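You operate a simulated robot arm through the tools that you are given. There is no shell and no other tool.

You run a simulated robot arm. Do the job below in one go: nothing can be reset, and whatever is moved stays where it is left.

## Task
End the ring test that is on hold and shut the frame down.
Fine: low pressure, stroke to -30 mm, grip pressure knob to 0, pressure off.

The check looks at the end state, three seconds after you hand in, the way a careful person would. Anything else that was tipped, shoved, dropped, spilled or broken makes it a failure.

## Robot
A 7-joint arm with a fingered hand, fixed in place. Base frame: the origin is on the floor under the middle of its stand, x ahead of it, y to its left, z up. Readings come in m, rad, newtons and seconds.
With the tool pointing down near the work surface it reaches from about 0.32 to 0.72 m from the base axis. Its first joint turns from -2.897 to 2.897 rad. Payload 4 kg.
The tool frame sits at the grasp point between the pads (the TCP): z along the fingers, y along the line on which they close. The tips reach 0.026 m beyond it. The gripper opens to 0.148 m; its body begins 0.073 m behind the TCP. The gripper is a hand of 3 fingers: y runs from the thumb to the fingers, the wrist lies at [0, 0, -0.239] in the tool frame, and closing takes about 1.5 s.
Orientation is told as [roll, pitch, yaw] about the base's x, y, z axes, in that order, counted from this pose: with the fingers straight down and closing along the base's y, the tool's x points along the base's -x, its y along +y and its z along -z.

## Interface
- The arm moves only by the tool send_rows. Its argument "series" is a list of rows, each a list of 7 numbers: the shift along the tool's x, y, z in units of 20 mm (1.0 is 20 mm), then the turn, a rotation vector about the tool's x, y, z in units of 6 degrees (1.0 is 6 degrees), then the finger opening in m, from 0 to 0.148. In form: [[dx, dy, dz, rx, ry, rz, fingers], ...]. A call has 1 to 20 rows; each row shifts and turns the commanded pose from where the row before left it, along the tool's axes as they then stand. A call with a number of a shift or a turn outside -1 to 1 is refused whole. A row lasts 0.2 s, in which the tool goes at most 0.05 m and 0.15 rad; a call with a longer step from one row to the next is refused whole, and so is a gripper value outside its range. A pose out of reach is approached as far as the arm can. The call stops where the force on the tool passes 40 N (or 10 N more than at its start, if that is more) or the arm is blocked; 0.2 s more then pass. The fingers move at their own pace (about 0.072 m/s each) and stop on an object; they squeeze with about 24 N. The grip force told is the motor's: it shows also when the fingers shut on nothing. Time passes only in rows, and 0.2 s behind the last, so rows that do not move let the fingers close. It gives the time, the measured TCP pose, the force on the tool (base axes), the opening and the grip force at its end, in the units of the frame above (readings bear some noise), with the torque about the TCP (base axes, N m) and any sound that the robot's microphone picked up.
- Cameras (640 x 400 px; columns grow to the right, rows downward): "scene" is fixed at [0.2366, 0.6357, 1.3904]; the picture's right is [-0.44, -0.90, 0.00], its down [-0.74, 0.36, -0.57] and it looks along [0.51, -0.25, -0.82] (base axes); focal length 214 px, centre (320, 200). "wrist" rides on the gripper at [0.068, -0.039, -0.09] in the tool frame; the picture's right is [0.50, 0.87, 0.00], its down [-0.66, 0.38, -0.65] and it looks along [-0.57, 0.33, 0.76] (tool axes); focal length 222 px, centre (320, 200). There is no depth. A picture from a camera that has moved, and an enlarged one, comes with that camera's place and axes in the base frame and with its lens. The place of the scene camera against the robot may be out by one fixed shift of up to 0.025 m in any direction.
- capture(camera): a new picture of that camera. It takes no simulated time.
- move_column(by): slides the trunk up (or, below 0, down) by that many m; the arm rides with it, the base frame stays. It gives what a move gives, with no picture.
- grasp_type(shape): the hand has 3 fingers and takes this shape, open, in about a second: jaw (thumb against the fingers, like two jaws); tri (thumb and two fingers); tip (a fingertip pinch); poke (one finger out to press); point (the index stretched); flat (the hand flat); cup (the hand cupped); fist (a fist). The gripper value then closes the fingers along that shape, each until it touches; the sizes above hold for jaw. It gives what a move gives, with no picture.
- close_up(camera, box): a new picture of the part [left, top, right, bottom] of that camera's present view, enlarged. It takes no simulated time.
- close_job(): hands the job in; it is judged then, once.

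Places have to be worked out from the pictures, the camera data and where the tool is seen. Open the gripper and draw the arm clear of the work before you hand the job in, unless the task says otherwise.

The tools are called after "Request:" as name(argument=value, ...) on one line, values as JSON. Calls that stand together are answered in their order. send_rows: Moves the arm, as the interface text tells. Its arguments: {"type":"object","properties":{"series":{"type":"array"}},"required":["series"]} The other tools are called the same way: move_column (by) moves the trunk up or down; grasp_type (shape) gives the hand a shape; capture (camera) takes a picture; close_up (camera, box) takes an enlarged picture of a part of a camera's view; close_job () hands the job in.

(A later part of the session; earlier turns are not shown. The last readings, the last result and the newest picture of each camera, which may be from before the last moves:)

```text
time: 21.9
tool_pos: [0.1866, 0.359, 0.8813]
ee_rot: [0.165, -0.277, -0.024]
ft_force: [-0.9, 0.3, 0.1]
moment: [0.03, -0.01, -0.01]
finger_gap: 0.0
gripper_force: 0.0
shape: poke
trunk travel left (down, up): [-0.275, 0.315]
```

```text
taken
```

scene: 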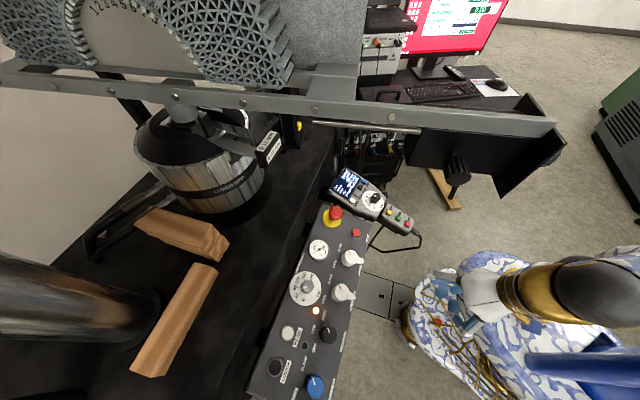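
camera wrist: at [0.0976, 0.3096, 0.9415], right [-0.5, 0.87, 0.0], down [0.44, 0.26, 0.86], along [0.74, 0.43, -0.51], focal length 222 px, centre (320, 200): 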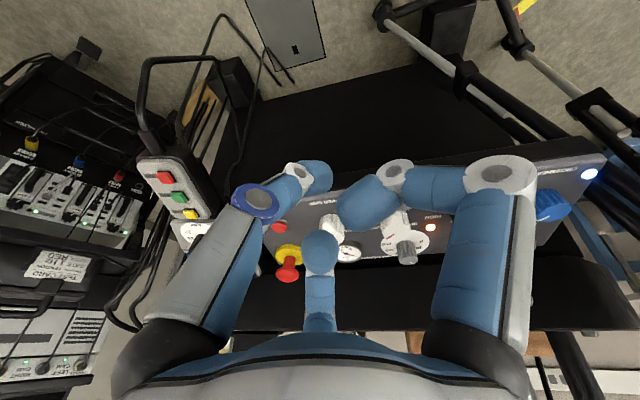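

I switch to the jaw shape here in free space, and align the tilt with the panel's own facing direction, then look.

Request:
grasp_type(shape="jaw")

Request:
send_rows(series=[[0, 0, 0, -0.833, 0.326, 0, 0.1], [0, 0, 0, 0, 0, 1, 0.1], [0, 0, 0, 0, 0, 1, 0.1], [0, 0, 0, 0, 0, 1, 0.1], [0, 0, 0, 0, 0, 0, 0.1]])

Request:
capture(camera="wrist")

```text
time: 22.8
tool_pos: [0.1876, 0.3614, 0.8809]
ee_rot: [0.165, -0.277, -0.022]
ft_force: [0.2, 0.9, 0.1]
moment: [0.03, 0.02, 0.02]
finger_gap: 0.1478
gripper_force: 0.1
shape: jaw
trunk travel left (down, up): [-0.275, 0.315]
```

```text
time: 24.0
tool_pos: [0.1894, 0.3595, 0.8805]
ee_rot: [0.313, -0.156, -0.322]
ft_force: [0.5, -0.3, 0.5]
moment: [-0.01, 0.02, 0.03]
finger_gap: 0.1002
gripper_force: 0.0
shape: jaw
trunk travel left (down, up): [-0.275, 0.315]
```

```text
taken
camera wrist: at [0.0928, 0.3249, 0.9422], right [-0.24, 0.95, 0.18], down [0.56, -0.02, 0.83], along [0.79, 0.31, -0.53], focal length 222 px, centre (320, 200)
```

wrist: 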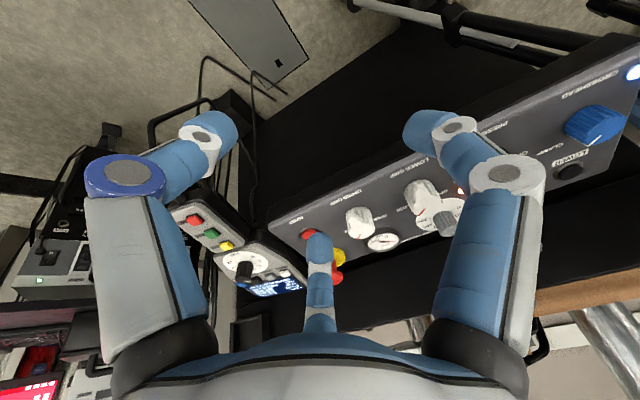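

The fingers hide the PRESSURE knob from here. I move toward a hover point above it (TCP ≈ (0.22, 0.61, 0.85)), two-thirds of the way first.

Request:
send_rows(series=[[0.224, 0.952, 0.399, 0, 0, 0, 0.1], [0.224, 0.952, 0.399, 0, 0, 0, 0.1], [0.224, 0.952, 0.399, 0, 0, 0, 0.1], [0.224, 0.952, 0.399, 0, 0, 0, 0.1], [0.224, 0.952, 0.399, 0, 0, 0, 0.1], [0.224, 0.952, 0.399, 0, 0, 0, 0.1], [0.224, 0.952, 0.399, 0, 0, 0, 0.1]])

Request:
capture(camera="wrist")

Request:
capture(camera="scene")

```text
time: 25.6
tool_pos: [0.2086, 0.5043, 0.8636]
ee_rot: [0.31, -0.155, -0.323]
ft_force: [0.2, -0.4, -0.2]
moment: [0.0, 0.0, 0.0]
finger_gap: 0.1003
gripper_force: 0.0
shape: jaw
trunk travel left (down, up): [-0.275, 0.315]
```

```text
taken
camera wrist: at [0.1128, 0.4692, 0.9251], right [-0.25, 0.95, 0.18], down [0.56, -0.02, 0.83], along [0.79, 0.31, -0.53], focal length 222 px, centre (320, 200)
```

wrist: 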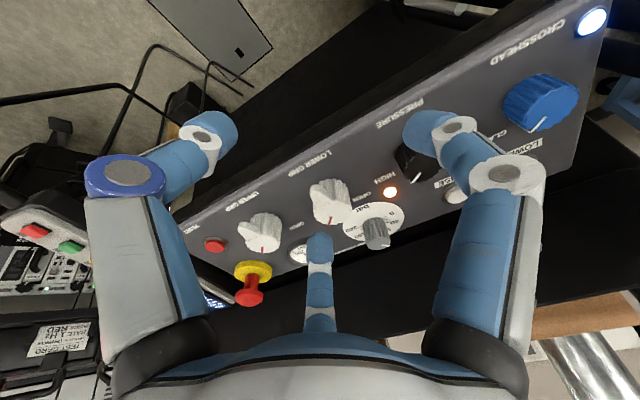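

```text
taken
```

scene: 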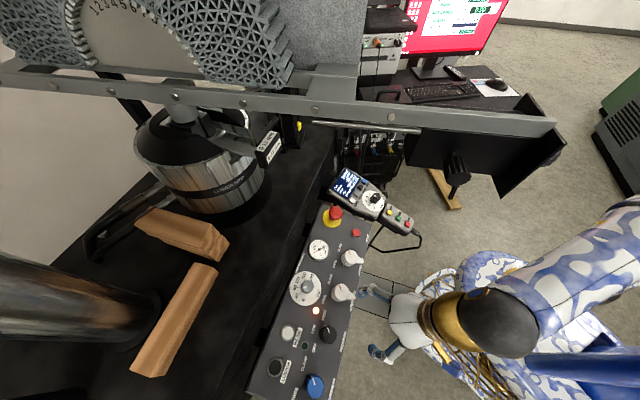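

The panel is well in view now. I zoom for precise pixel positions.

Request:
close_up(camera="wrist", box=[320, 100, 480, 200])

Request:
close_up(camera="wrist", box=[280, 160, 440, 260])

```text
4.00 times, centred on (400, 150) of wrist
camera zoom: at [0.1128, 0.4692, 0.9251], right [-0.25, 0.95, 0.18], down [0.56, -0.02, 0.83], along [0.79, 0.31, -0.53], focal length 888 px, centre (0, 400)
```

zoom: 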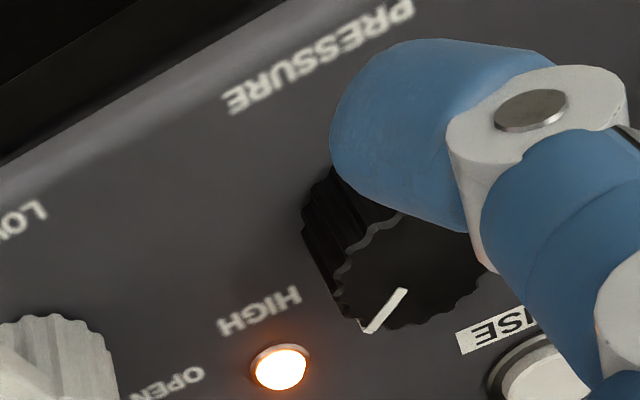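

```text
4.00 times, centred on (360, 210) of wrist
camera zoom: at [0.1128, 0.4692, 0.9251], right [-0.25, 0.95, 0.18], down [0.56, -0.02, 0.83], along [0.79, 0.31, -0.53], focal length 888 px, centre (160, 160)
```

zoom: 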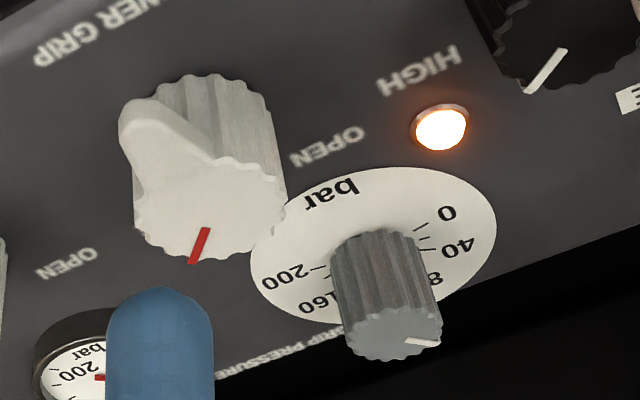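

Two-view fit puts the PRESSURE knob's top centre at (0.235, 0.625, 0.809), ~35 mm diameter and ~35 mm tall, base on the panel at z≈0.776. I move to a hover 14 mm above it and turn the hand 12° clockwise to pre-wind.

Request:
send_rows(series=[[0.174, 0.842, 0.397, 0, 0, 0, 0.08], [0.174, 0.842, 0.397, 0, 0, 0, 0.08], [0.174, 0.842, 0.397, 0, 0, 0, 0.08], [0.174, 0.842, 0.397, 0, 0, 0, 0.08], [0.174, 0.842, 0.397, 0, 0, 0, 0.08], [0.174, 0.842, 0.397, 0, 0, 0, 0.08], [0, 0, 0, 0, 0, 1, 0.08], [0, 0, 0, 0, 0, 1, 0.08], [0, 0, 0, 0, 0, 0, 0.08]])

Request:
capture(camera="wrist")

Request:
close_up(camera="scene", box=[240, 275, 440, 400])

```text
time: 27.6
tool_pos: [0.2252, 0.6146, 0.8443]
ee_rot: [0.336, -0.089, -0.524]
ft_force: [-0.1, 0.8, 0.2]
moment: [0.03, -0.08, -0.03]
finger_gap: 0.0808
gripper_force: 0.0
shape: jaw
trunk travel left (down, up): [-0.275, 0.315]
```

```text
taken
camera wrist: at [0.1268, 0.5958, 0.9097], right [-0.04, 0.97, 0.24], down [0.58, -0.17, 0.8], along [0.81, 0.17, -0.55], focal length 222 px, centre (320, 200)
```

wrist: 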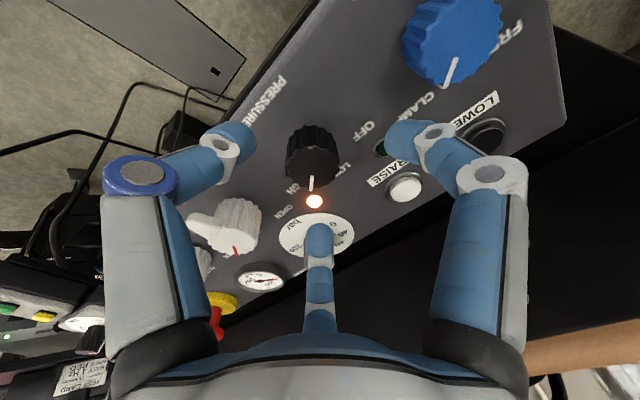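

```text
3.20 times, centred on (340, 338) of scene
camera zoom: at [0.2366, 0.6357, 1.3904], right [-0.44, -0.9, 0.0], down [-0.74, 0.36, -0.57], along [0.51, -0.25, -0.82], focal length 686 px, centre (256, -240)
```

zoom: 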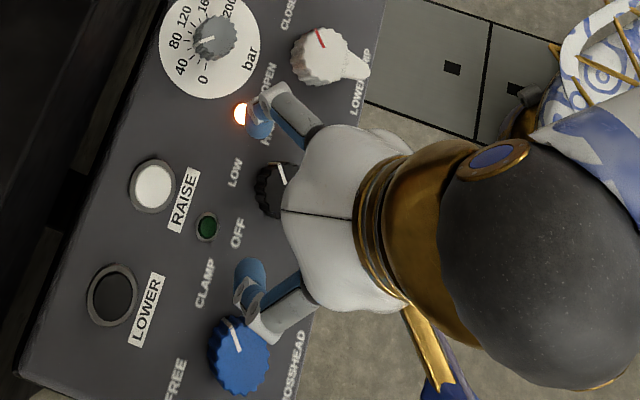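

The knob is nearly centred under the hand. I zoom in to measure the residual offset and check clearance to the blue CROSSHEAD knob.

Request:
close_up(camera="wrist", box=[240, 110, 400, 210])

Request:
close_up(camera="wrist", box=[360, 0, 560, 125])

```text
4.00 times, centred on (320, 160) of wrist
camera zoom: at [0.1268, 0.5958, 0.9097], right [-0.04, 0.97, 0.24], down [0.58, -0.17, 0.8], along [0.81, 0.17, -0.55], focal length 888 px, centre (320, 360)
```

zoom: 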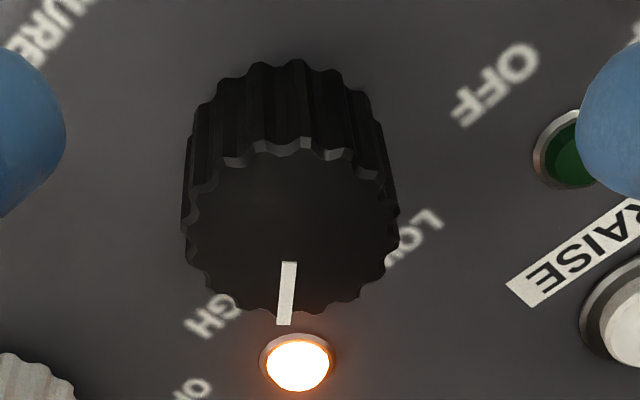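

```text
3.20 times, centred on (460, 62) of wrist
camera zoom: at [0.1268, 0.5958, 0.9097], right [-0.04, 0.97, 0.24], down [0.58, -0.17, 0.8], along [0.81, 0.17, -0.55], focal length 711 px, centre (-128, 640)
```

zoom: 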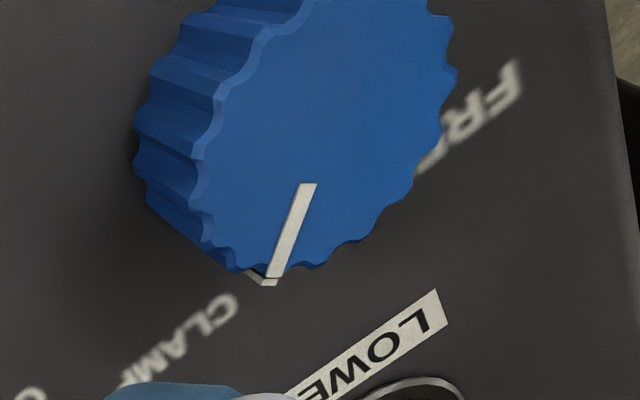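

Residual offset is about (−4.8, −2) mm in the tool frame, with the tool axis parallel to the knob. I correct this and descend 39 mm around the knob.

Request:
send_rows(series=[[-0.24, -0.1, 0, 0, 0, 0, 0.08], [0, 0, 0.4, 0, 0, 0, 0.08], [0, 0, 0.4, 0, 0, 0, 0.08], [0, 0, 0.4, 0, 0, 0, 0.08], [0, 0, 0.4, 0, 0, 0, 0.08], [0, 0, 0.35, 0, 0, 0, 0.08]])

Request:
capture(camera="wrist")

Request:
close_up(camera="scene", box=[240, 275, 440, 400])

```text
time: 29.0
tool_pos: [0.2355, 0.6193, 0.8144]
ee_rot: [0.341, -0.086, -0.524]
ft_force: [-5.5, -12.1, 36.2]
moment: [-1.75, 0.97, 0.11]
finger_gap: 0.0805
gripper_force: 0.0
shape: jaw
trunk travel left (down, up): [-0.275, 0.315]
```

```text
taken
camera wrist: at [0.1373, 0.5996, 0.8787], right [-0.05, 0.97, 0.24], down [0.58, -0.17, 0.8], along [0.81, 0.18, -0.55], focal length 222 px, centre (320, 200)
```

wrist: 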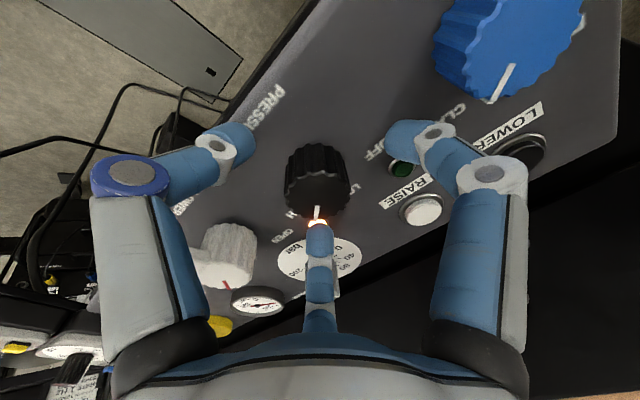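

```text
3.20 times, centred on (340, 338) of scene
camera zoom: at [0.2366, 0.6357, 1.3904], right [-0.44, -0.9, 0.0], down [-0.74, 0.36, -0.57], along [0.51, -0.25, -0.82], focal length 686 px, centre (256, -240)
```

zoom: 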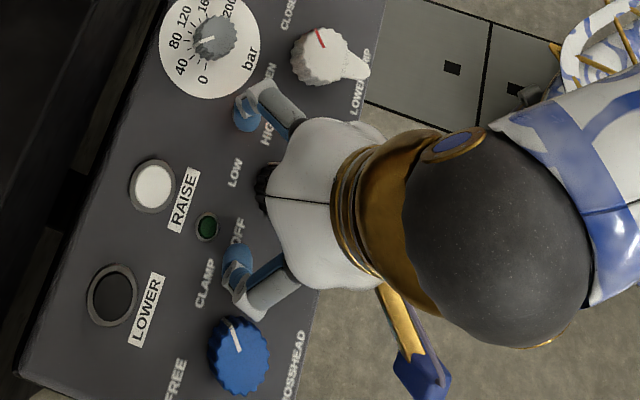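

There is 36 N of contact with the thumb side pressing on something before full depth. I back off 6 mm along the tool axis immediately, then inspect.

Request:
send_rows(series=[[0, 0, -0.55, 0, 0, 0, 0.08], [0, 0, 0, 0, 0, 0, 0.08]])

Request:
close_up(camera="wrist", box=[160, 80, 320, 180])

Request:
close_up(camera="wrist", box=[320, 80, 480, 180])

Request:
close_up(camera="wrist", box=[160, 170, 320, 270])

```text
time: 29.6
tool_pos: [0.2358, 0.6189, 0.8185]
ee_rot: [0.335, -0.088, -0.523]
ft_force: [0.1, -0.2, -0.2]
moment: [-0.03, -0.01, 0.01]
finger_gap: 0.0803
gripper_force: 0.1
shape: jaw
trunk travel left (down, up): [-0.275, 0.315]
```

```text
4.00 times, centred on (240, 130) of wrist
camera zoom: at [0.1369, 0.5992, 0.8829], right [-0.04, 0.97, 0.24], down [0.58, -0.17, 0.8], along [0.81, 0.17, -0.55], focal length 888 px, centre (640, 480)
```

zoom: 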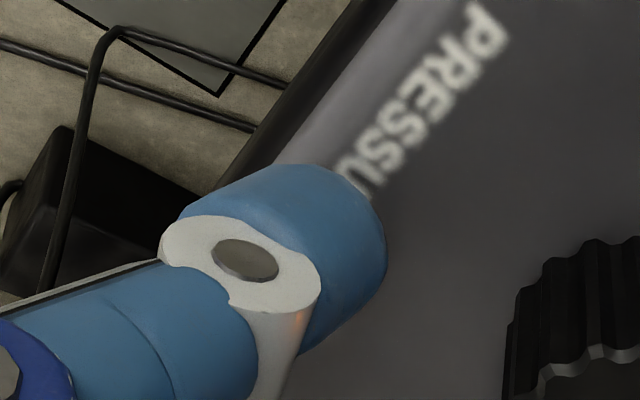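

```text
4.00 times, centred on (400, 130) of wrist
camera zoom: at [0.1369, 0.5992, 0.8829], right [-0.04, 0.97, 0.24], down [0.58, -0.17, 0.8], along [0.81, 0.17, -0.55], focal length 888 px, centre (0, 480)
```

zoom: 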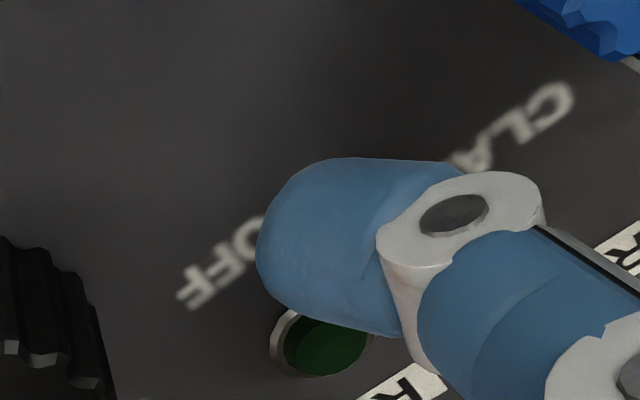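

```text
4.00 times, centred on (240, 220) of wrist
camera zoom: at [0.1369, 0.5992, 0.8829], right [-0.04, 0.97, 0.24], down [0.58, -0.17, 0.8], along [0.81, 0.17, -0.55], focal length 888 px, centre (640, 120)
```

zoom: 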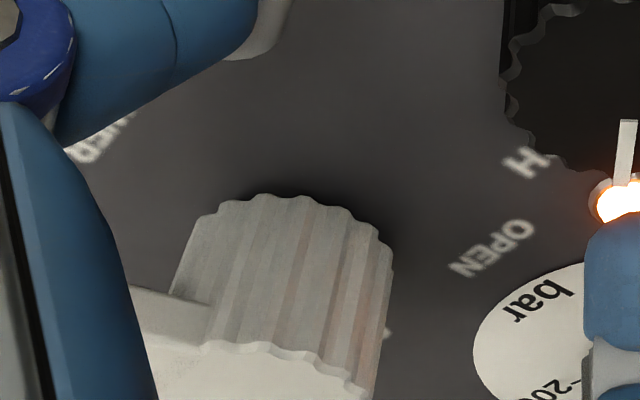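

Refining with the lamp's position, the panel surface under the knob is at z≈0.784 (knob only ~27 mm tall), so the open fingertips had reached the panel. I raise 4 mm and close the fingers on the knob, watching forces.

Request:
send_rows(series=[[0, 0, -0.2, 0, 0, 0, 0.08], [0, 0, 0, 0, 0, 0, 0.06], [0, 0, 0, 0, 0, 0, 0.05]])

Request:
capture(camera="wrist")

Request:
close_up(camera="wrist", box=[240, 120, 400, 220])

```text
time: 30.4
tool_pos: [0.2343, 0.6171, 0.8219]
ee_rot: [0.333, -0.089, -0.524]
ft_force: [0.3, 0.1, 0.7]
moment: [0.0, -0.02, 0.0]
finger_gap: 0.0503
gripper_force: 0.2
shape: jaw
trunk travel left (down, up): [-0.275, 0.315]
```

```text
taken
camera wrist: at [0.136, 0.5977, 0.8866], right [-0.04, 0.97, 0.24], down [0.58, -0.17, 0.8], along [0.81, 0.17, -0.55], focal length 222 px, centre (320, 200)
```

wrist: 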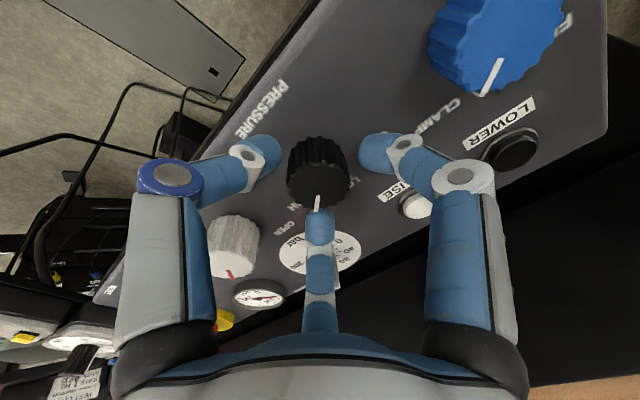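

```text
4.00 times, centred on (320, 170) of wrist
camera zoom: at [0.136, 0.5977, 0.8866], right [-0.04, 0.97, 0.24], down [0.58, -0.17, 0.8], along [0.81, 0.17, -0.55], focal length 888 px, centre (320, 320)
```

zoom: 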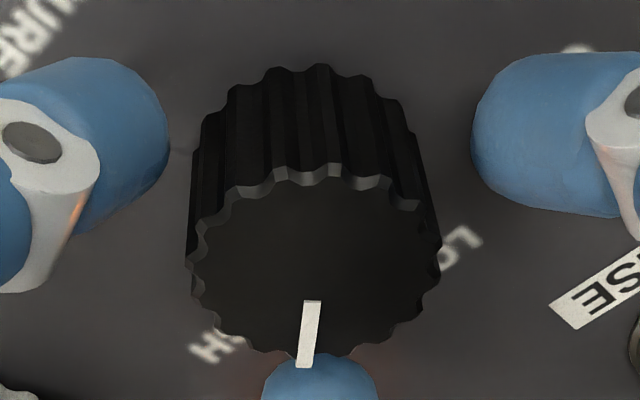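

The knob is centred between the three fingertips. I lower 3 mm more and close the grip on it.

Request:
send_rows(series=[[0, 0, 0.15, 0, 0, 0, 0.05], [0, 0, 0, 0, 0, 0, 0.04], [0, 0, 0, 0, 0, 0, 0.03], [0, 0, 0, 0, 0, 0, 0.02], [0, 0, 0, 0, 0, 0, 0.01], [0, 0, 0, 0, 0, 0, 0.01]])

Request:
capture(camera="wrist")

```text
time: 31.8
tool_pos: [0.2347, 0.6165, 0.8178]
ee_rot: [0.333, -0.087, -0.523]
ft_force: [0.5, -0.9, -3.4]
moment: [-0.11, 0.05, 0.04]
finger_gap: 0.0309
gripper_force: 24.5
shape: jaw
trunk travel left (down, up): [-0.275, 0.315]
```

```text
taken
camera wrist: at [0.137, 0.5987, 0.8832], right [-0.04, 0.97, 0.24], down [0.58, -0.17, 0.8], along [0.81, 0.17, -0.55], focal length 222 px, centre (320, 200)
```

wrist: 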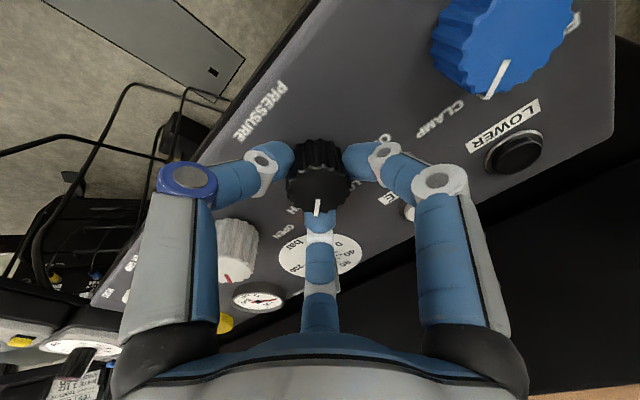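

The knob is gripped (gap 31 mm, 24 N, small side forces). I rotate counter-clockwise 30° first and check.

Request:
send_rows(series=[[0, 0, 0, 0, 0, -1, 0.01], [0, 0, 0, 0, 0, -1, 0.01], [0, 0, 0, 0, 0, -1, 0.01], [0, 0, 0, 0, 0, -1, 0.01], [0, 0, 0, 0, 0, -1, 0.01]])

Request:
close_up(camera="wrist", box=[240, 120, 400, 220])

Request:
close_up(camera="scene", box=[240, 275, 440, 400])

```text
time: 33.0
tool_pos: [0.2329, 0.6197, 0.8178]
ee_rot: [0.248, -0.241, -0.013]
ft_force: [-2.9, 3.6, -6.5]
moment: [0.08, 0.26, 0.0]
finger_gap: 0.0306
gripper_force: 23.8
shape: jaw
trunk travel left (down, up): [-0.275, 0.315]
```

```text
4.00 times, centred on (320, 170) of wrist
camera zoom: at [0.1479, 0.5616, 0.8766], right [-0.53, 0.85, 0.09], down [0.46, 0.2, 0.86], along [0.71, 0.49, -0.5], focal length 888 px, centre (320, 320)
```

zoom: 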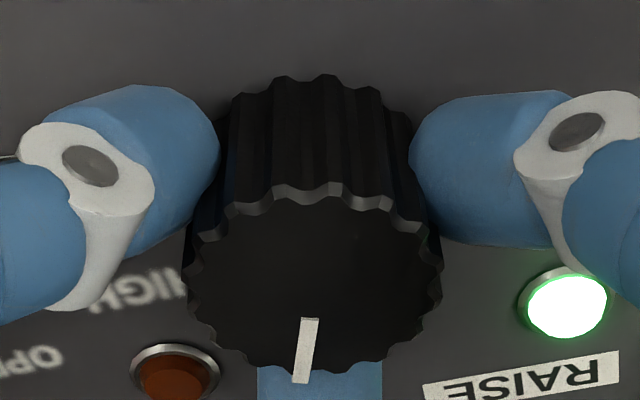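

```text
3.20 times, centred on (340, 338) of scene
camera zoom: at [0.2366, 0.6357, 1.3904], right [-0.44, -0.9, 0.0], down [-0.74, 0.36, -0.57], along [0.51, -0.25, -0.82], focal length 686 px, centre (256, -240)
```

zoom: 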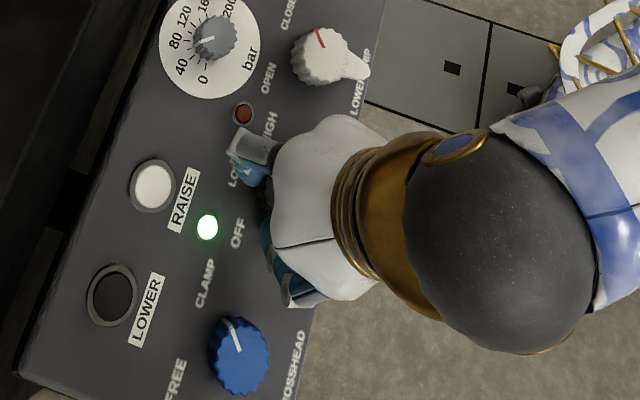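

The orange lamp went out and the green one lit – pressure is now LOW. I turn another 18° to put the pointer properly at LOW, then look at the pointer.

Request:
send_rows(series=[[0, 0, 0, 0, 0, -1, 0.01], [0, 0, 0, 0, 0, -1, 0.01], [0, 0, 0, 0, 0, -1, 0.01], [0, 0, 0, 0, 0, 0, 0.01]])

Request:
close_up(camera="wrist", box=[240, 120, 400, 220])

```text
time: 34.0
tool_pos: [0.2332, 0.6189, 0.8188]
ee_rot: [0.161, -0.306, 0.308]
ft_force: [-9.5, 4.2, -6.3]
moment: [0.18, 0.46, 0.1]
finger_gap: 0.0297
gripper_force: 23.9
shape: jaw
trunk travel left (down, up): [-0.275, 0.315]
```

```text
4.00 times, centred on (320, 170) of wrist
camera zoom: at [0.1635, 0.5429, 0.8757], right [-0.75, 0.66, -0.02], down [0.31, 0.38, 0.87], along [0.58, 0.65, -0.49], focal length 888 px, centre (320, 320)
```

zoom: 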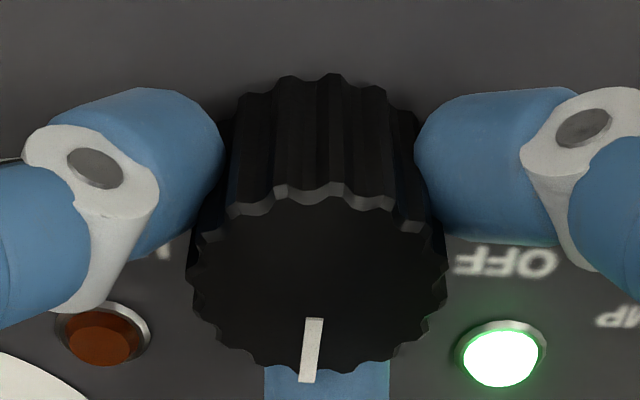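

The pointer now points straight away from the operator (LOW), green lamp on. I open the fingers moderately and back out along the tool axis.

Request:
send_rows(series=[[0, 0, 0, 0, 0, 0, 0.03], [0, 0, 0, 0, 0, 0, 0.05], [0, 0, 0, 0, 0, 0, 0.06], [0, 0, -0.5, 0, 0, 0, 0.06], [0, 0, -1, 0, 0, 0, 0.06], [0, 0, -1, 0, 0, 0, 0.06], [0, 0, 0, 0, 0, 0, 0.06]])

Request:
capture(camera="wrist")

Request:
capture(camera="scene")

```text
time: 35.6
tool_pos: [0.2212, 0.6058, 0.8647]
ee_rot: [0.16, -0.308, 0.306]
ft_force: [0.6, 0.4, -0.8]
moment: [0.01, -0.03, 0.01]
finger_gap: 0.0595
gripper_force: 0.0
shape: jaw
trunk travel left (down, up): [-0.275, 0.315]
```

```text
taken
camera wrist: at [0.1515, 0.5305, 0.9221], right [-0.75, 0.66, -0.02], down [0.31, 0.38, 0.87], along [0.58, 0.65, -0.49], focal length 222 px, centre (320, 200)
```

wrist: 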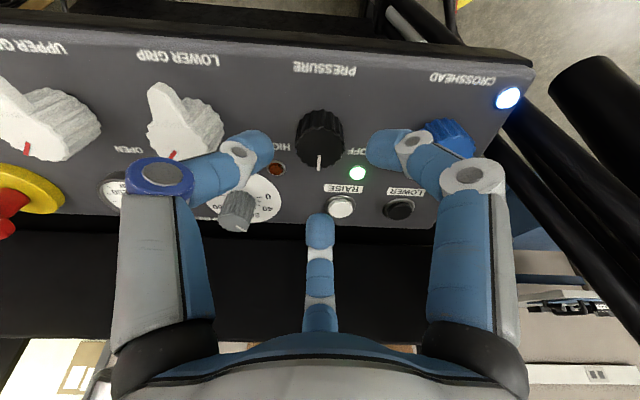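

```text
taken
```

scene: 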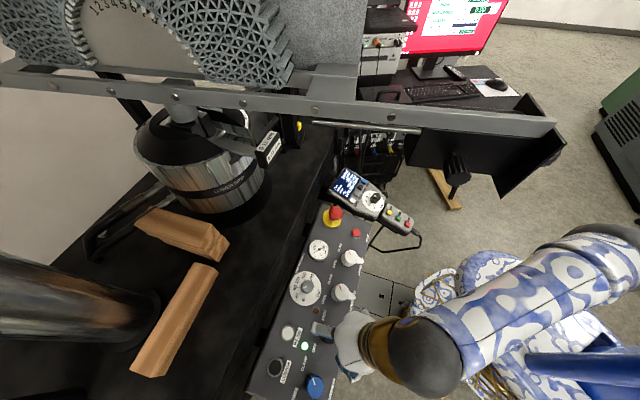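

Pressure LOW is confirmed by the green lamp. Next is DOWN on the pendant, ≈(0.558, 0.336, 0.820); because the bar will sink further, I'll approach it from the −y side with a strongly tilted hand and a lower trunk. First I retreat from the panel into free space.

Request:
send_rows(series=[[0.498, -0.646, -0.392, 0, 0, 0, 0.06], [0.498, -0.646, -0.392, 0, 0, 0, 0.06], [0.498, -0.646, -0.392, 0, 0, 0, 0.06], [0.498, -0.646, -0.392, 0, 0, 0, 0.06], [0.498, -0.646, -0.392, 0, 0, 0, 0.06], [0.498, -0.646, -0.392, 0, 0, 0, 0.06], [0.498, -0.646, -0.392, 0, 0, 0, 0.06], [0.498, -0.646, -0.392, 0, 0, 0, 0.06], [0.498, -0.646, -0.392, 0, 0, 0, 0.06]])

Request:
send_rows(series=[[-0.031, -0.931, -0.216, 0, 0, 0, 0.06], [-0.031, -0.931, -0.216, 0, 0, 0, 0.06], [-0.031, -0.931, -0.216, 0, 0, 0, 0.06], [-0.031, -0.931, -0.216, 0, 0, 0, 0.06], [-0.031, -0.931, -0.216, 0, 0, 0, 0.06], [-0.031, -0.931, -0.216, 0, 0, 0, 0.06], [-0.031, -0.931, -0.216, 0, 0, 0, 0.06], [-0.031, -0.931, -0.216, 0, 0, 0, 0.06], [-0.031, -0.931, -0.216, 0, 0, 0, 0.06], [-0.031, -0.931, -0.216, 0, 0, 0, 0.06], [-0.031, -0.931, -0.216, 0, 0, 0, 0.06], [-0.031, -0.931, -0.216, 0, 0, 0, 0.06], [-0.031, -0.931, -0.216, 0, 0, 0, 0.06], [-0.031, -0.931, -0.216, 0, 0, 0, 0.06]])

Request:
capture(camera="scene")

Request:
capture(camera="wrist")

```text
time: 37.6
tool_pos: [0.1638, 0.457, 0.8863]
ee_rot: [0.16, -0.307, 0.306]
ft_force: [0.5, 0.1, 0.0]
moment: [-0.01, -0.01, 0.0]
finger_gap: 0.0597
gripper_force: 0.0
shape: jaw
trunk travel left (down, up): [-0.275, 0.315]
```

```text
time: 40.6
tool_pos: [0.2471, 0.2026, 0.9095]
ee_rot: [0.162, -0.307, 0.305]
ft_force: [0.6, 0.4, 0.2]
moment: [0.01, 0.0, -0.01]
finger_gap: 0.0596
gripper_force: 0.1
shape: jaw
trunk travel left (down, up): [-0.275, 0.315]
```

```text
taken
```

scene: 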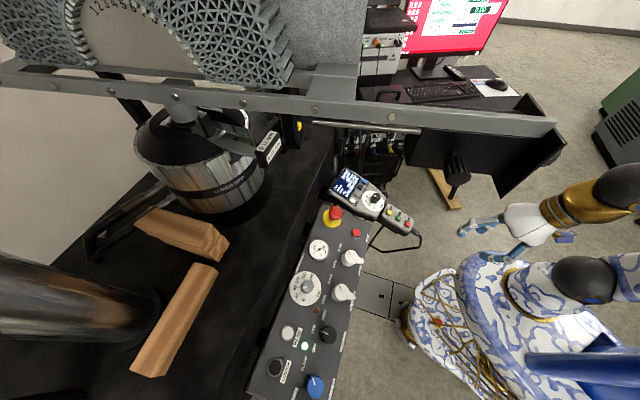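

```text
taken
camera wrist: at [0.1769, 0.1257, 0.9672], right [-0.75, 0.66, -0.02], down [0.31, 0.38, 0.87], along [0.58, 0.65, -0.49], focal length 222 px, centre (320, 200)
```

wrist: 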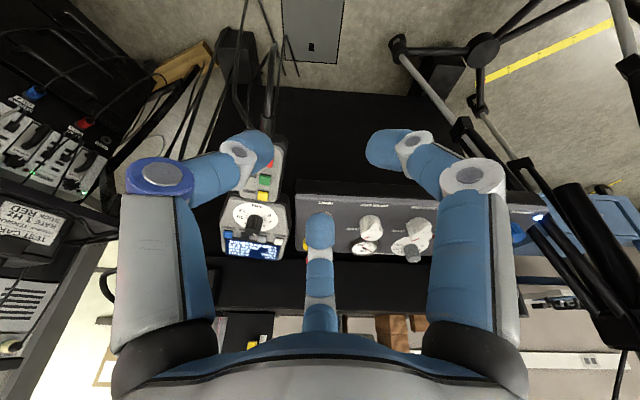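

Free space reached. I switch to poke and lower the trunk by 0.10 m so the forearm stays low.

Request:
grasp_type(shape="poke")

Request:
move_column(by=-0.1)

Request:
send_rows(series=[[0, 0, 0, -0.296, 0.171, -0.94, 0.148], [0, 0, 0, -0.296, 0.171, -0.94, 0.148], [0, 0, 0, 0, 0, 0, 0.148]])

Request:
capture(camera="wrist")

Request:
capture(camera="scene")

```text
time: 41.5
tool_pos: [0.2475, 0.2024, 0.9099]
ee_rot: [0.16, -0.309, 0.305]
ft_force: [0.2, 0.5, 0.0]
moment: [0.02, 0.0, 0.01]
finger_gap: 0.0
gripper_force: 0.1
shape: poke
trunk travel left (down, up): [-0.275, 0.315]
```

```text
time: 42.8
tool_pos: [0.2473, 0.202, 0.8091]
ee_rot: [0.161, -0.308, 0.305]
ft_force: [-0.8, 0.2, 0.6]
moment: [0.02, -0.03, -0.02]
finger_gap: 0.0
gripper_force: 0.0
shape: poke
trunk travel left (down, up): [-0.175, 0.415]
```

```text
time: 43.6
tool_pos: [0.2466, 0.2021, 0.8115]
ee_rot: [0.16, -0.303, 0.516]
ft_force: [0.0, -0.3, 0.1]
moment: [0.01, -0.02, 0.02]
finger_gap: 0.0
gripper_force: 0.1
shape: poke
trunk travel left (down, up): [-0.175, 0.415]
```

```text
taken
camera wrist: at [0.1944, 0.1131, 0.8682], right [-0.87, 0.49, -0.02], down [0.23, 0.44, 0.87], along [0.43, 0.75, -0.49], focal length 222 px, centre (320, 200)
```

wrist: 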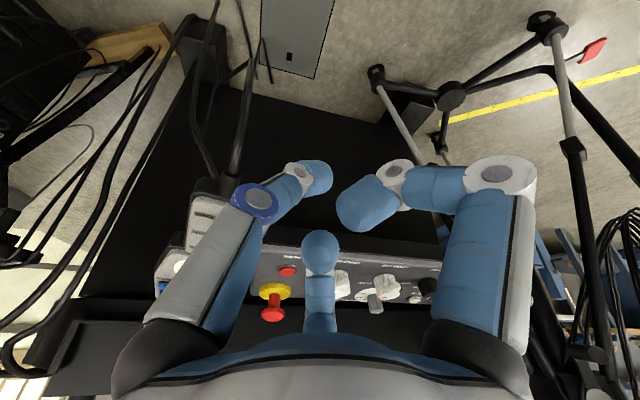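

```text
taken
```

scene: 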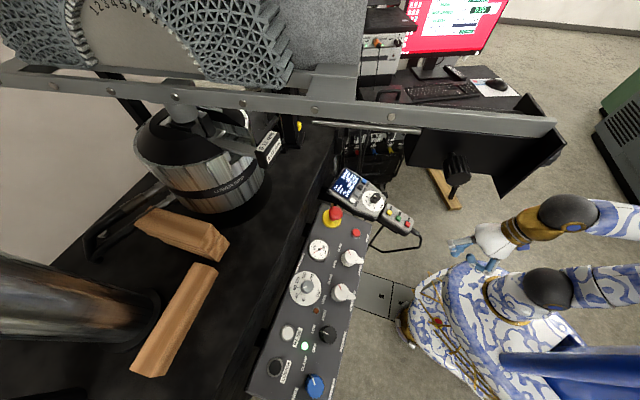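

Clear. I raise the hand and move it sideways (−y) to about (0.40, 0.08, 0.90), away from the pendant's cable, then look.

Request:
send_rows(series=[[-0.1, -0.2, -0.9, 0, 0, 0, 0.148], [-0.1, -0.2, -0.9, 0, 0, 0, 0.148], [-0.1, -0.2, -0.9, 0, 0, 0, 0.148], [-0.1, -0.2, -0.9, 0, 0, 0, 0.148], [-0.507, -0.834, -0.118, 0, 0, 0, 0.148], [-0.507, -0.834, -0.118, 0, 0, 0, 0.148], [-0.507, -0.834, -0.118, 0, 0, 0, 0.148], [-0.507, -0.834, -0.118, 0, 0, 0, 0.148], [-0.507, -0.834, -0.118, 0, 0, 0, 0.148], [-0.507, -0.834, -0.118, 0, 0, 0, 0.148], [-0.507, -0.834, -0.118, 0, 0, 0, 0.148], [-0.507, -0.834, -0.118, 0, 0, 0, 0.148], [-0.507, -0.834, -0.118, 0, 0, 0, 0.148]])

Request:
send_rows(series=[[0, 0, 0, -0.5, -0.866, 0, 0.148], [0, 0, 0, -0.5, -0.866, 0, 0.148], [0, 0, 0, -0.5, -0.866, 0, 0.148], [0, 0, 0, -0.3, -0.52, 0, 0.148], [0, 0, 0, 0, 0, 0, 0.148]])

Request:
capture(camera="wrist")

Request:
capture(camera="scene")

```text
time: 46.4
tool_pos: [0.4004, 0.0816, 0.9018]
ee_rot: [0.16, -0.304, 0.514]
ft_force: [-0.6, 0.3, 0.4]
moment: [-0.01, 0.03, 0.02]
finger_gap: 0.0001
gripper_force: 0.1
shape: poke
trunk travel left (down, up): [-0.175, 0.415]
```

```text
time: 47.6
tool_pos: [0.4012, 0.0831, 0.9016]
ee_rot: [0.395, -0.618, 0.416]
ft_force: [-0.4, 0.7, -0.3]
moment: [0.03, -0.05, -0.02]
finger_gap: 0.0
gripper_force: 0.0
shape: poke
trunk travel left (down, up): [-0.175, 0.415]
```

```text
taken
camera wrist: at [0.3424, -0.0195, 0.9176], right [-0.87, 0.49, -0.02], down [0.05, 0.13, 0.99], along [0.49, 0.86, -0.14], focal length 222 px, centre (320, 200)
```

wrist: 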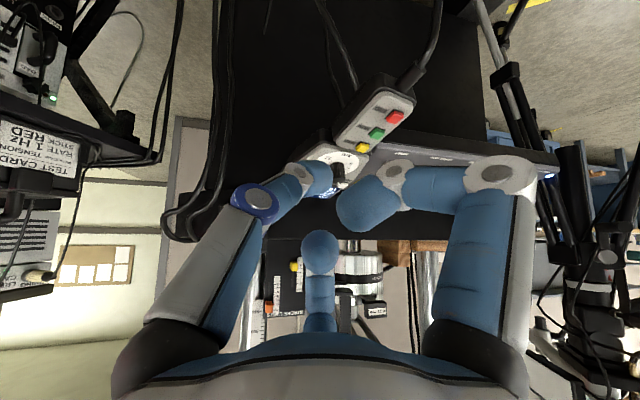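

```text
taken
```

scene: 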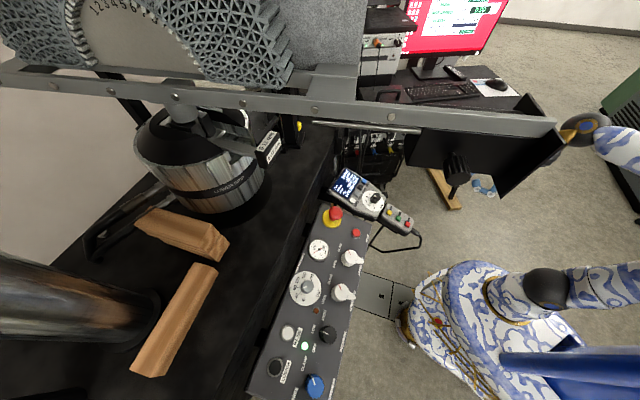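

The hand is tilted ~41° with the wrist low, approaching from the −y side. I check the hanging cables and the pendant from here before advancing.

Request:
close_up(camera="wrist", box=[150, 40, 470, 240])

Request:
close_up(camera="scene", box=[300, 90, 460, 190])

```text
2.00 times, centred on (310, 140) of wrist
camera zoom: at [0.3424, -0.0195, 0.9176], right [-0.87, 0.49, -0.02], down [0.05, 0.13, 0.99], along [0.49, 0.86, -0.14], focal length 444 px, centre (340, 320)
```

zoom: 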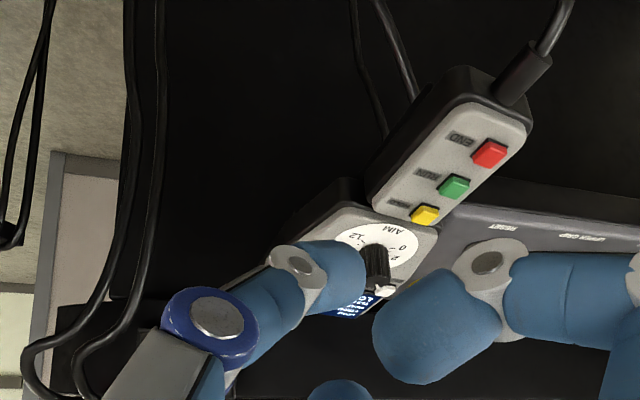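

```text
4.00 times, centred on (380, 140) of scene
camera zoom: at [0.2366, 0.6357, 1.3904], right [-0.44, -0.9, 0.0], down [-0.74, 0.36, -0.57], along [0.51, -0.25, -0.82], focal length 858 px, centre (80, 440)
```

zoom: 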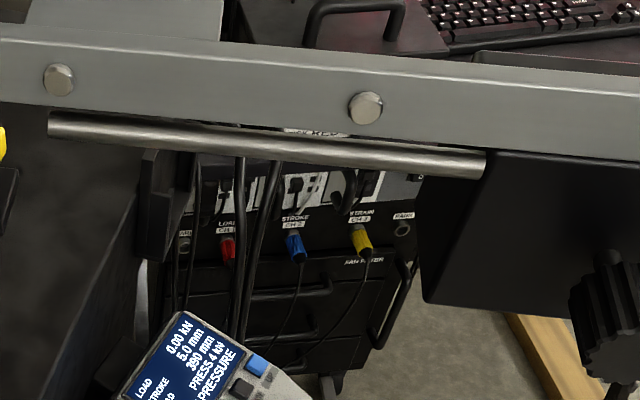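

The path toward DOWN is clear of the cables (they hang ≥0.15 m further away). I advance halfway and check the forearm against the bar.

Request:
send_rows(series=[[-0.611, 0.326, 0.722, 0, 0, 0, 0.148], [-0.611, 0.326, 0.722, 0, 0, 0, 0.148], [-0.611, 0.326, 0.722, 0, 0, 0, 0.148], [-0.611, 0.326, 0.722, 0, 0, 0, 0.148], [-0.611, 0.326, 0.722, 0, 0, 0, 0.148], [-0.611, 0.326, 0.722, 0, 0, 0, 0.148], [-0.611, 0.326, 0.722, 0, 0, 0, 0.148]])

Request:
capture(camera="wrist")

Request:
capture(camera="scene")

Request:
close_up(camera="scene", box=[320, 160, 400, 210])

```text
time: 49.2
tool_pos: [0.4708, 0.2007, 0.8895]
ee_rot: [0.395, -0.619, 0.415]
ft_force: [0.5, 0.3, 1.4]
moment: [0.04, -0.04, 0.03]
finger_gap: 0.0
gripper_force: 0.1
shape: poke
trunk travel left (down, up): [-0.175, 0.415]
```

```text
taken
camera wrist: at [0.4124, 0.0993, 0.9055], right [-0.87, 0.49, -0.02], down [0.05, 0.13, 0.99], along [0.49, 0.86, -0.14], focal length 222 px, centre (320, 200)
```

wrist: 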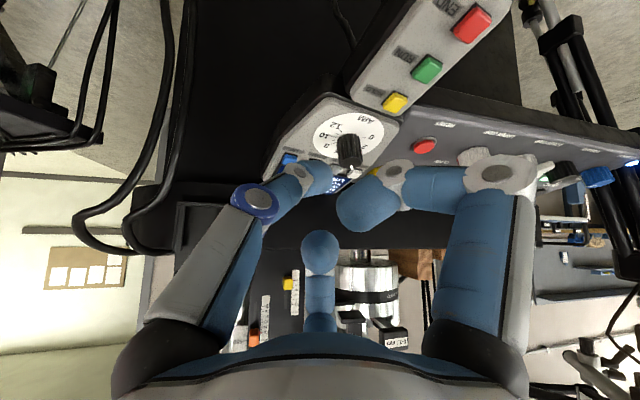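

```text
taken
```

scene: 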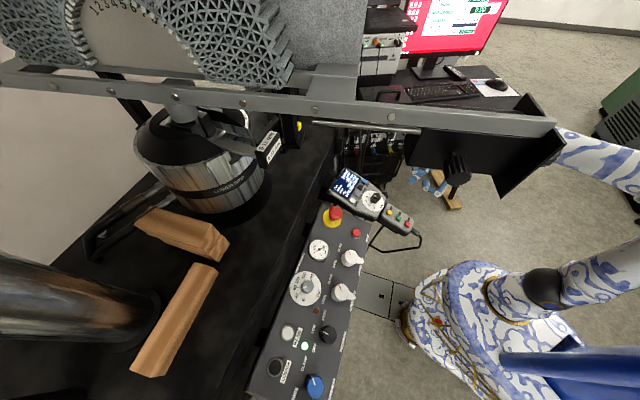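

```text
8.00 times, centred on (360, 185) of scene
camera zoom: at [0.2366, 0.6357, 1.3904], right [-0.44, -0.9, 0.0], down [-0.74, 0.36, -0.57], along [0.51, -0.25, -0.82], focal length 1716 px, centre (0, 320)
```

zoom: 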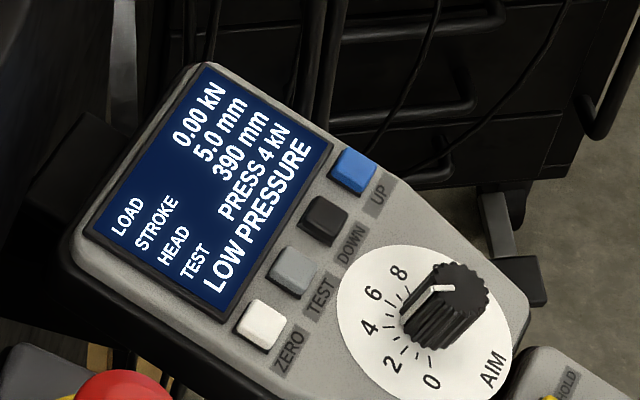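

Display: "LOW PRESSURE", stroke 5.0. Forearm stays roughly 8+ cm clear of the bar's plates. I continue to the hover point above DOWN.

Request:
send_rows(series=[[-0.611, 0.326, 0.722, 0, 0, 0, 0.148], [-0.611, 0.326, 0.722, 0, 0, 0, 0.148], [-0.611, 0.326, 0.722, 0, 0, 0, 0.148], [-0.611, 0.326, 0.722, 0, 0, 0, 0.148], [-0.611, 0.326, 0.722, 0, 0, 0, 0.148], [0, 0, 0, 0, 0, 0, 0.148]])

Request:
capture(camera="wrist")

Request:
close_up(camera="scene", box=[320, 140, 448, 220])

```text
time: 50.6
tool_pos: [0.5232, 0.2868, 0.8824]
ee_rot: [0.395, -0.618, 0.416]
ft_force: [0.2, 0.0, 1.4]
moment: [0.02, -0.03, -0.04]
finger_gap: 0.0
gripper_force: 0.0
shape: poke
trunk travel left (down, up): [-0.175, 0.415]
```

```text
taken
camera wrist: at [0.4638, 0.1856, 0.8972], right [-0.87, 0.49, -0.02], down [0.05, 0.13, 0.99], along [0.49, 0.86, -0.14], focal length 222 px, centre (320, 200)
```

wrist: 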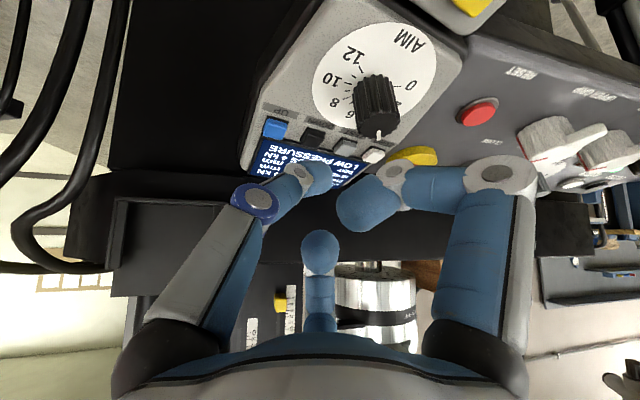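

```text
5.00 times, centred on (384, 180) of scene
camera zoom: at [0.2366, 0.6357, 1.3904], right [-0.44, -0.9, 0.0], down [-0.74, 0.36, -0.57], along [0.51, -0.25, -0.82], focal length 1072 px, centre (0, 300)
```

zoom: 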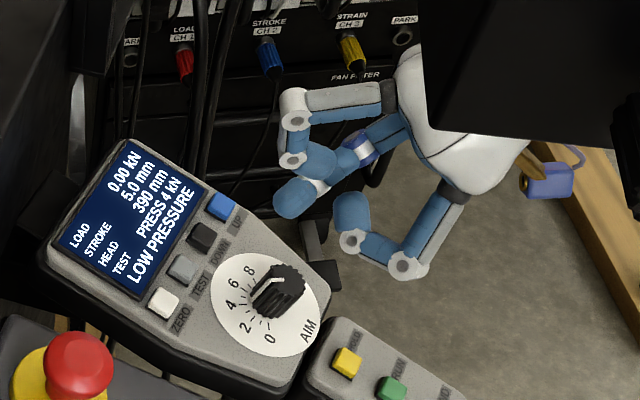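

DOWN appears exactly where predicted (313,137). I move the last few centimetres so the tip hovers ~2 cm above DOWN along the pendant's normal.

Request:
send_rows(series=[[-0.298, 0.135, 0.717, 0, 0, 0, 0.148], [-0.298, 0.135, 0.717, 0, 0, 0, 0.148], [-0.298, 0.135, 0.717, 0, 0, 0, 0.148], [0, 0, 0, 0, 0, 0, 0.148]])

Request:
capture(camera="wrist")

Request:
close_up(camera="scene", box=[320, 140, 448, 220])

Request:
close_up(camera="wrist", box=[240, 90, 400, 190])

```text
time: 51.6
tool_pos: [0.5475, 0.3235, 0.8625]
ee_rot: [0.395, -0.619, 0.415]
ft_force: [-0.2, 0.1, 0.7]
moment: [0.0, 0.0, -0.01]
finger_gap: 0.0002
gripper_force: 0.0
shape: poke
trunk travel left (down, up): [-0.175, 0.415]
```

```text
taken
camera wrist: at [0.488, 0.2222, 0.8779], right [-0.87, 0.49, -0.02], down [0.05, 0.13, 0.99], along [0.49, 0.86, -0.14], focal length 222 px, centre (320, 200)
```

wrist: 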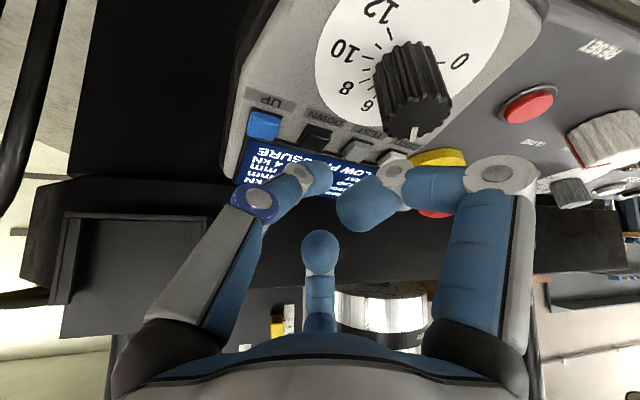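

```text
5.00 times, centred on (384, 180) of scene
camera zoom: at [0.2366, 0.6357, 1.3904], right [-0.44, -0.9, 0.0], down [-0.74, 0.36, -0.57], along [0.51, -0.25, -0.82], focal length 1072 px, centre (0, 300)
```

zoom: 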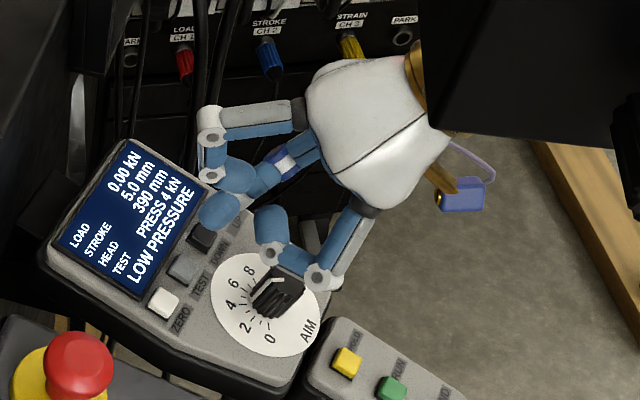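

```text
4.00 times, centred on (320, 140) of wrist
camera zoom: at [0.488, 0.2222, 0.8779], right [-0.87, 0.49, -0.02], down [0.05, 0.13, 0.99], along [0.49, 0.86, -0.14], focal length 888 px, centre (320, 440)
```

zoom: 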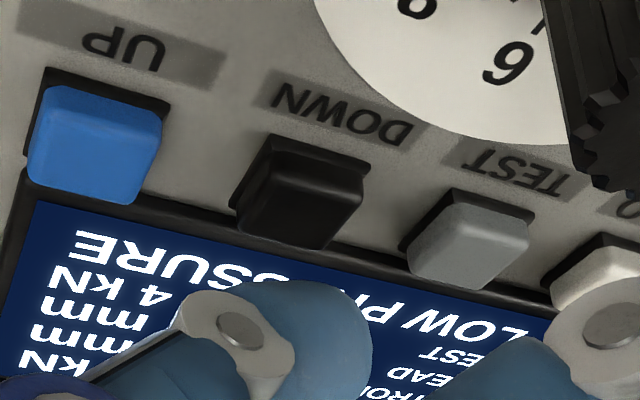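

The tip hovers just above DOWN; one curled finger would pass only ~5 mm over the AIM knob, so I reduce the tilt by 9° to gain clearance before pressing.

Request:
send_rows(series=[[0, 0, 0, 0.375, 0.65, 0, 0.148], [0, 0, 0, 0.375, 0.65, 0, 0.148], [0, 0, 0, 0, 0, 0, 0.148]])

Request:
capture(camera="wrist")

Request:
close_up(camera="scene", box=[320, 140, 448, 220])

Request:
capture(camera="scene")

```text
time: 52.4
tool_pos: [0.546, 0.3232, 0.8634]
ee_rot: [0.288, -0.488, 0.468]
ft_force: [-1.3, -0.6, 0.3]
moment: [0.01, 0.03, 0.01]
finger_gap: 0.0
gripper_force: 0.0
shape: poke
trunk travel left (down, up): [-0.175, 0.415]
```

```text
taken
camera wrist: at [0.4886, 0.2259, 0.8965], right [-0.87, 0.49, -0.02], down [0.13, 0.26, 0.96], along [0.47, 0.83, -0.29], focal length 222 px, centre (320, 200)
```

wrist: 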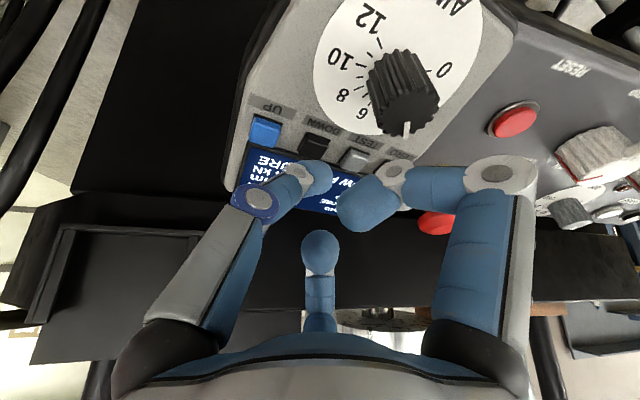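

```text
5.00 times, centred on (384, 180) of scene
camera zoom: at [0.2366, 0.6357, 1.3904], right [-0.44, -0.9, 0.0], down [-0.74, 0.36, -0.57], along [0.51, -0.25, -0.82], focal length 1072 px, centre (0, 300)
```

zoom: 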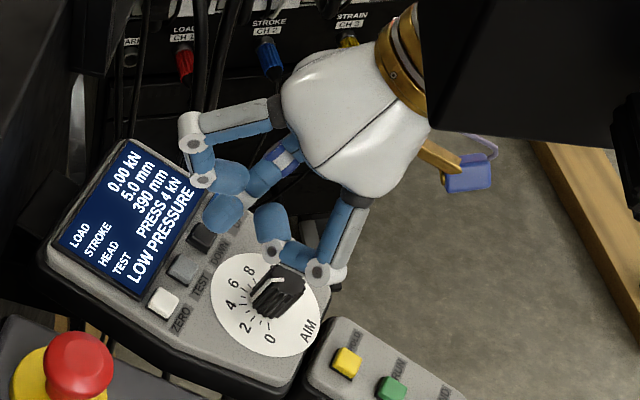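

```text
taken
```

scene: 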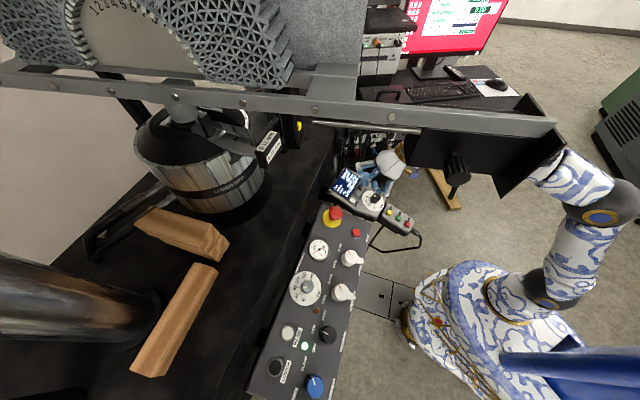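

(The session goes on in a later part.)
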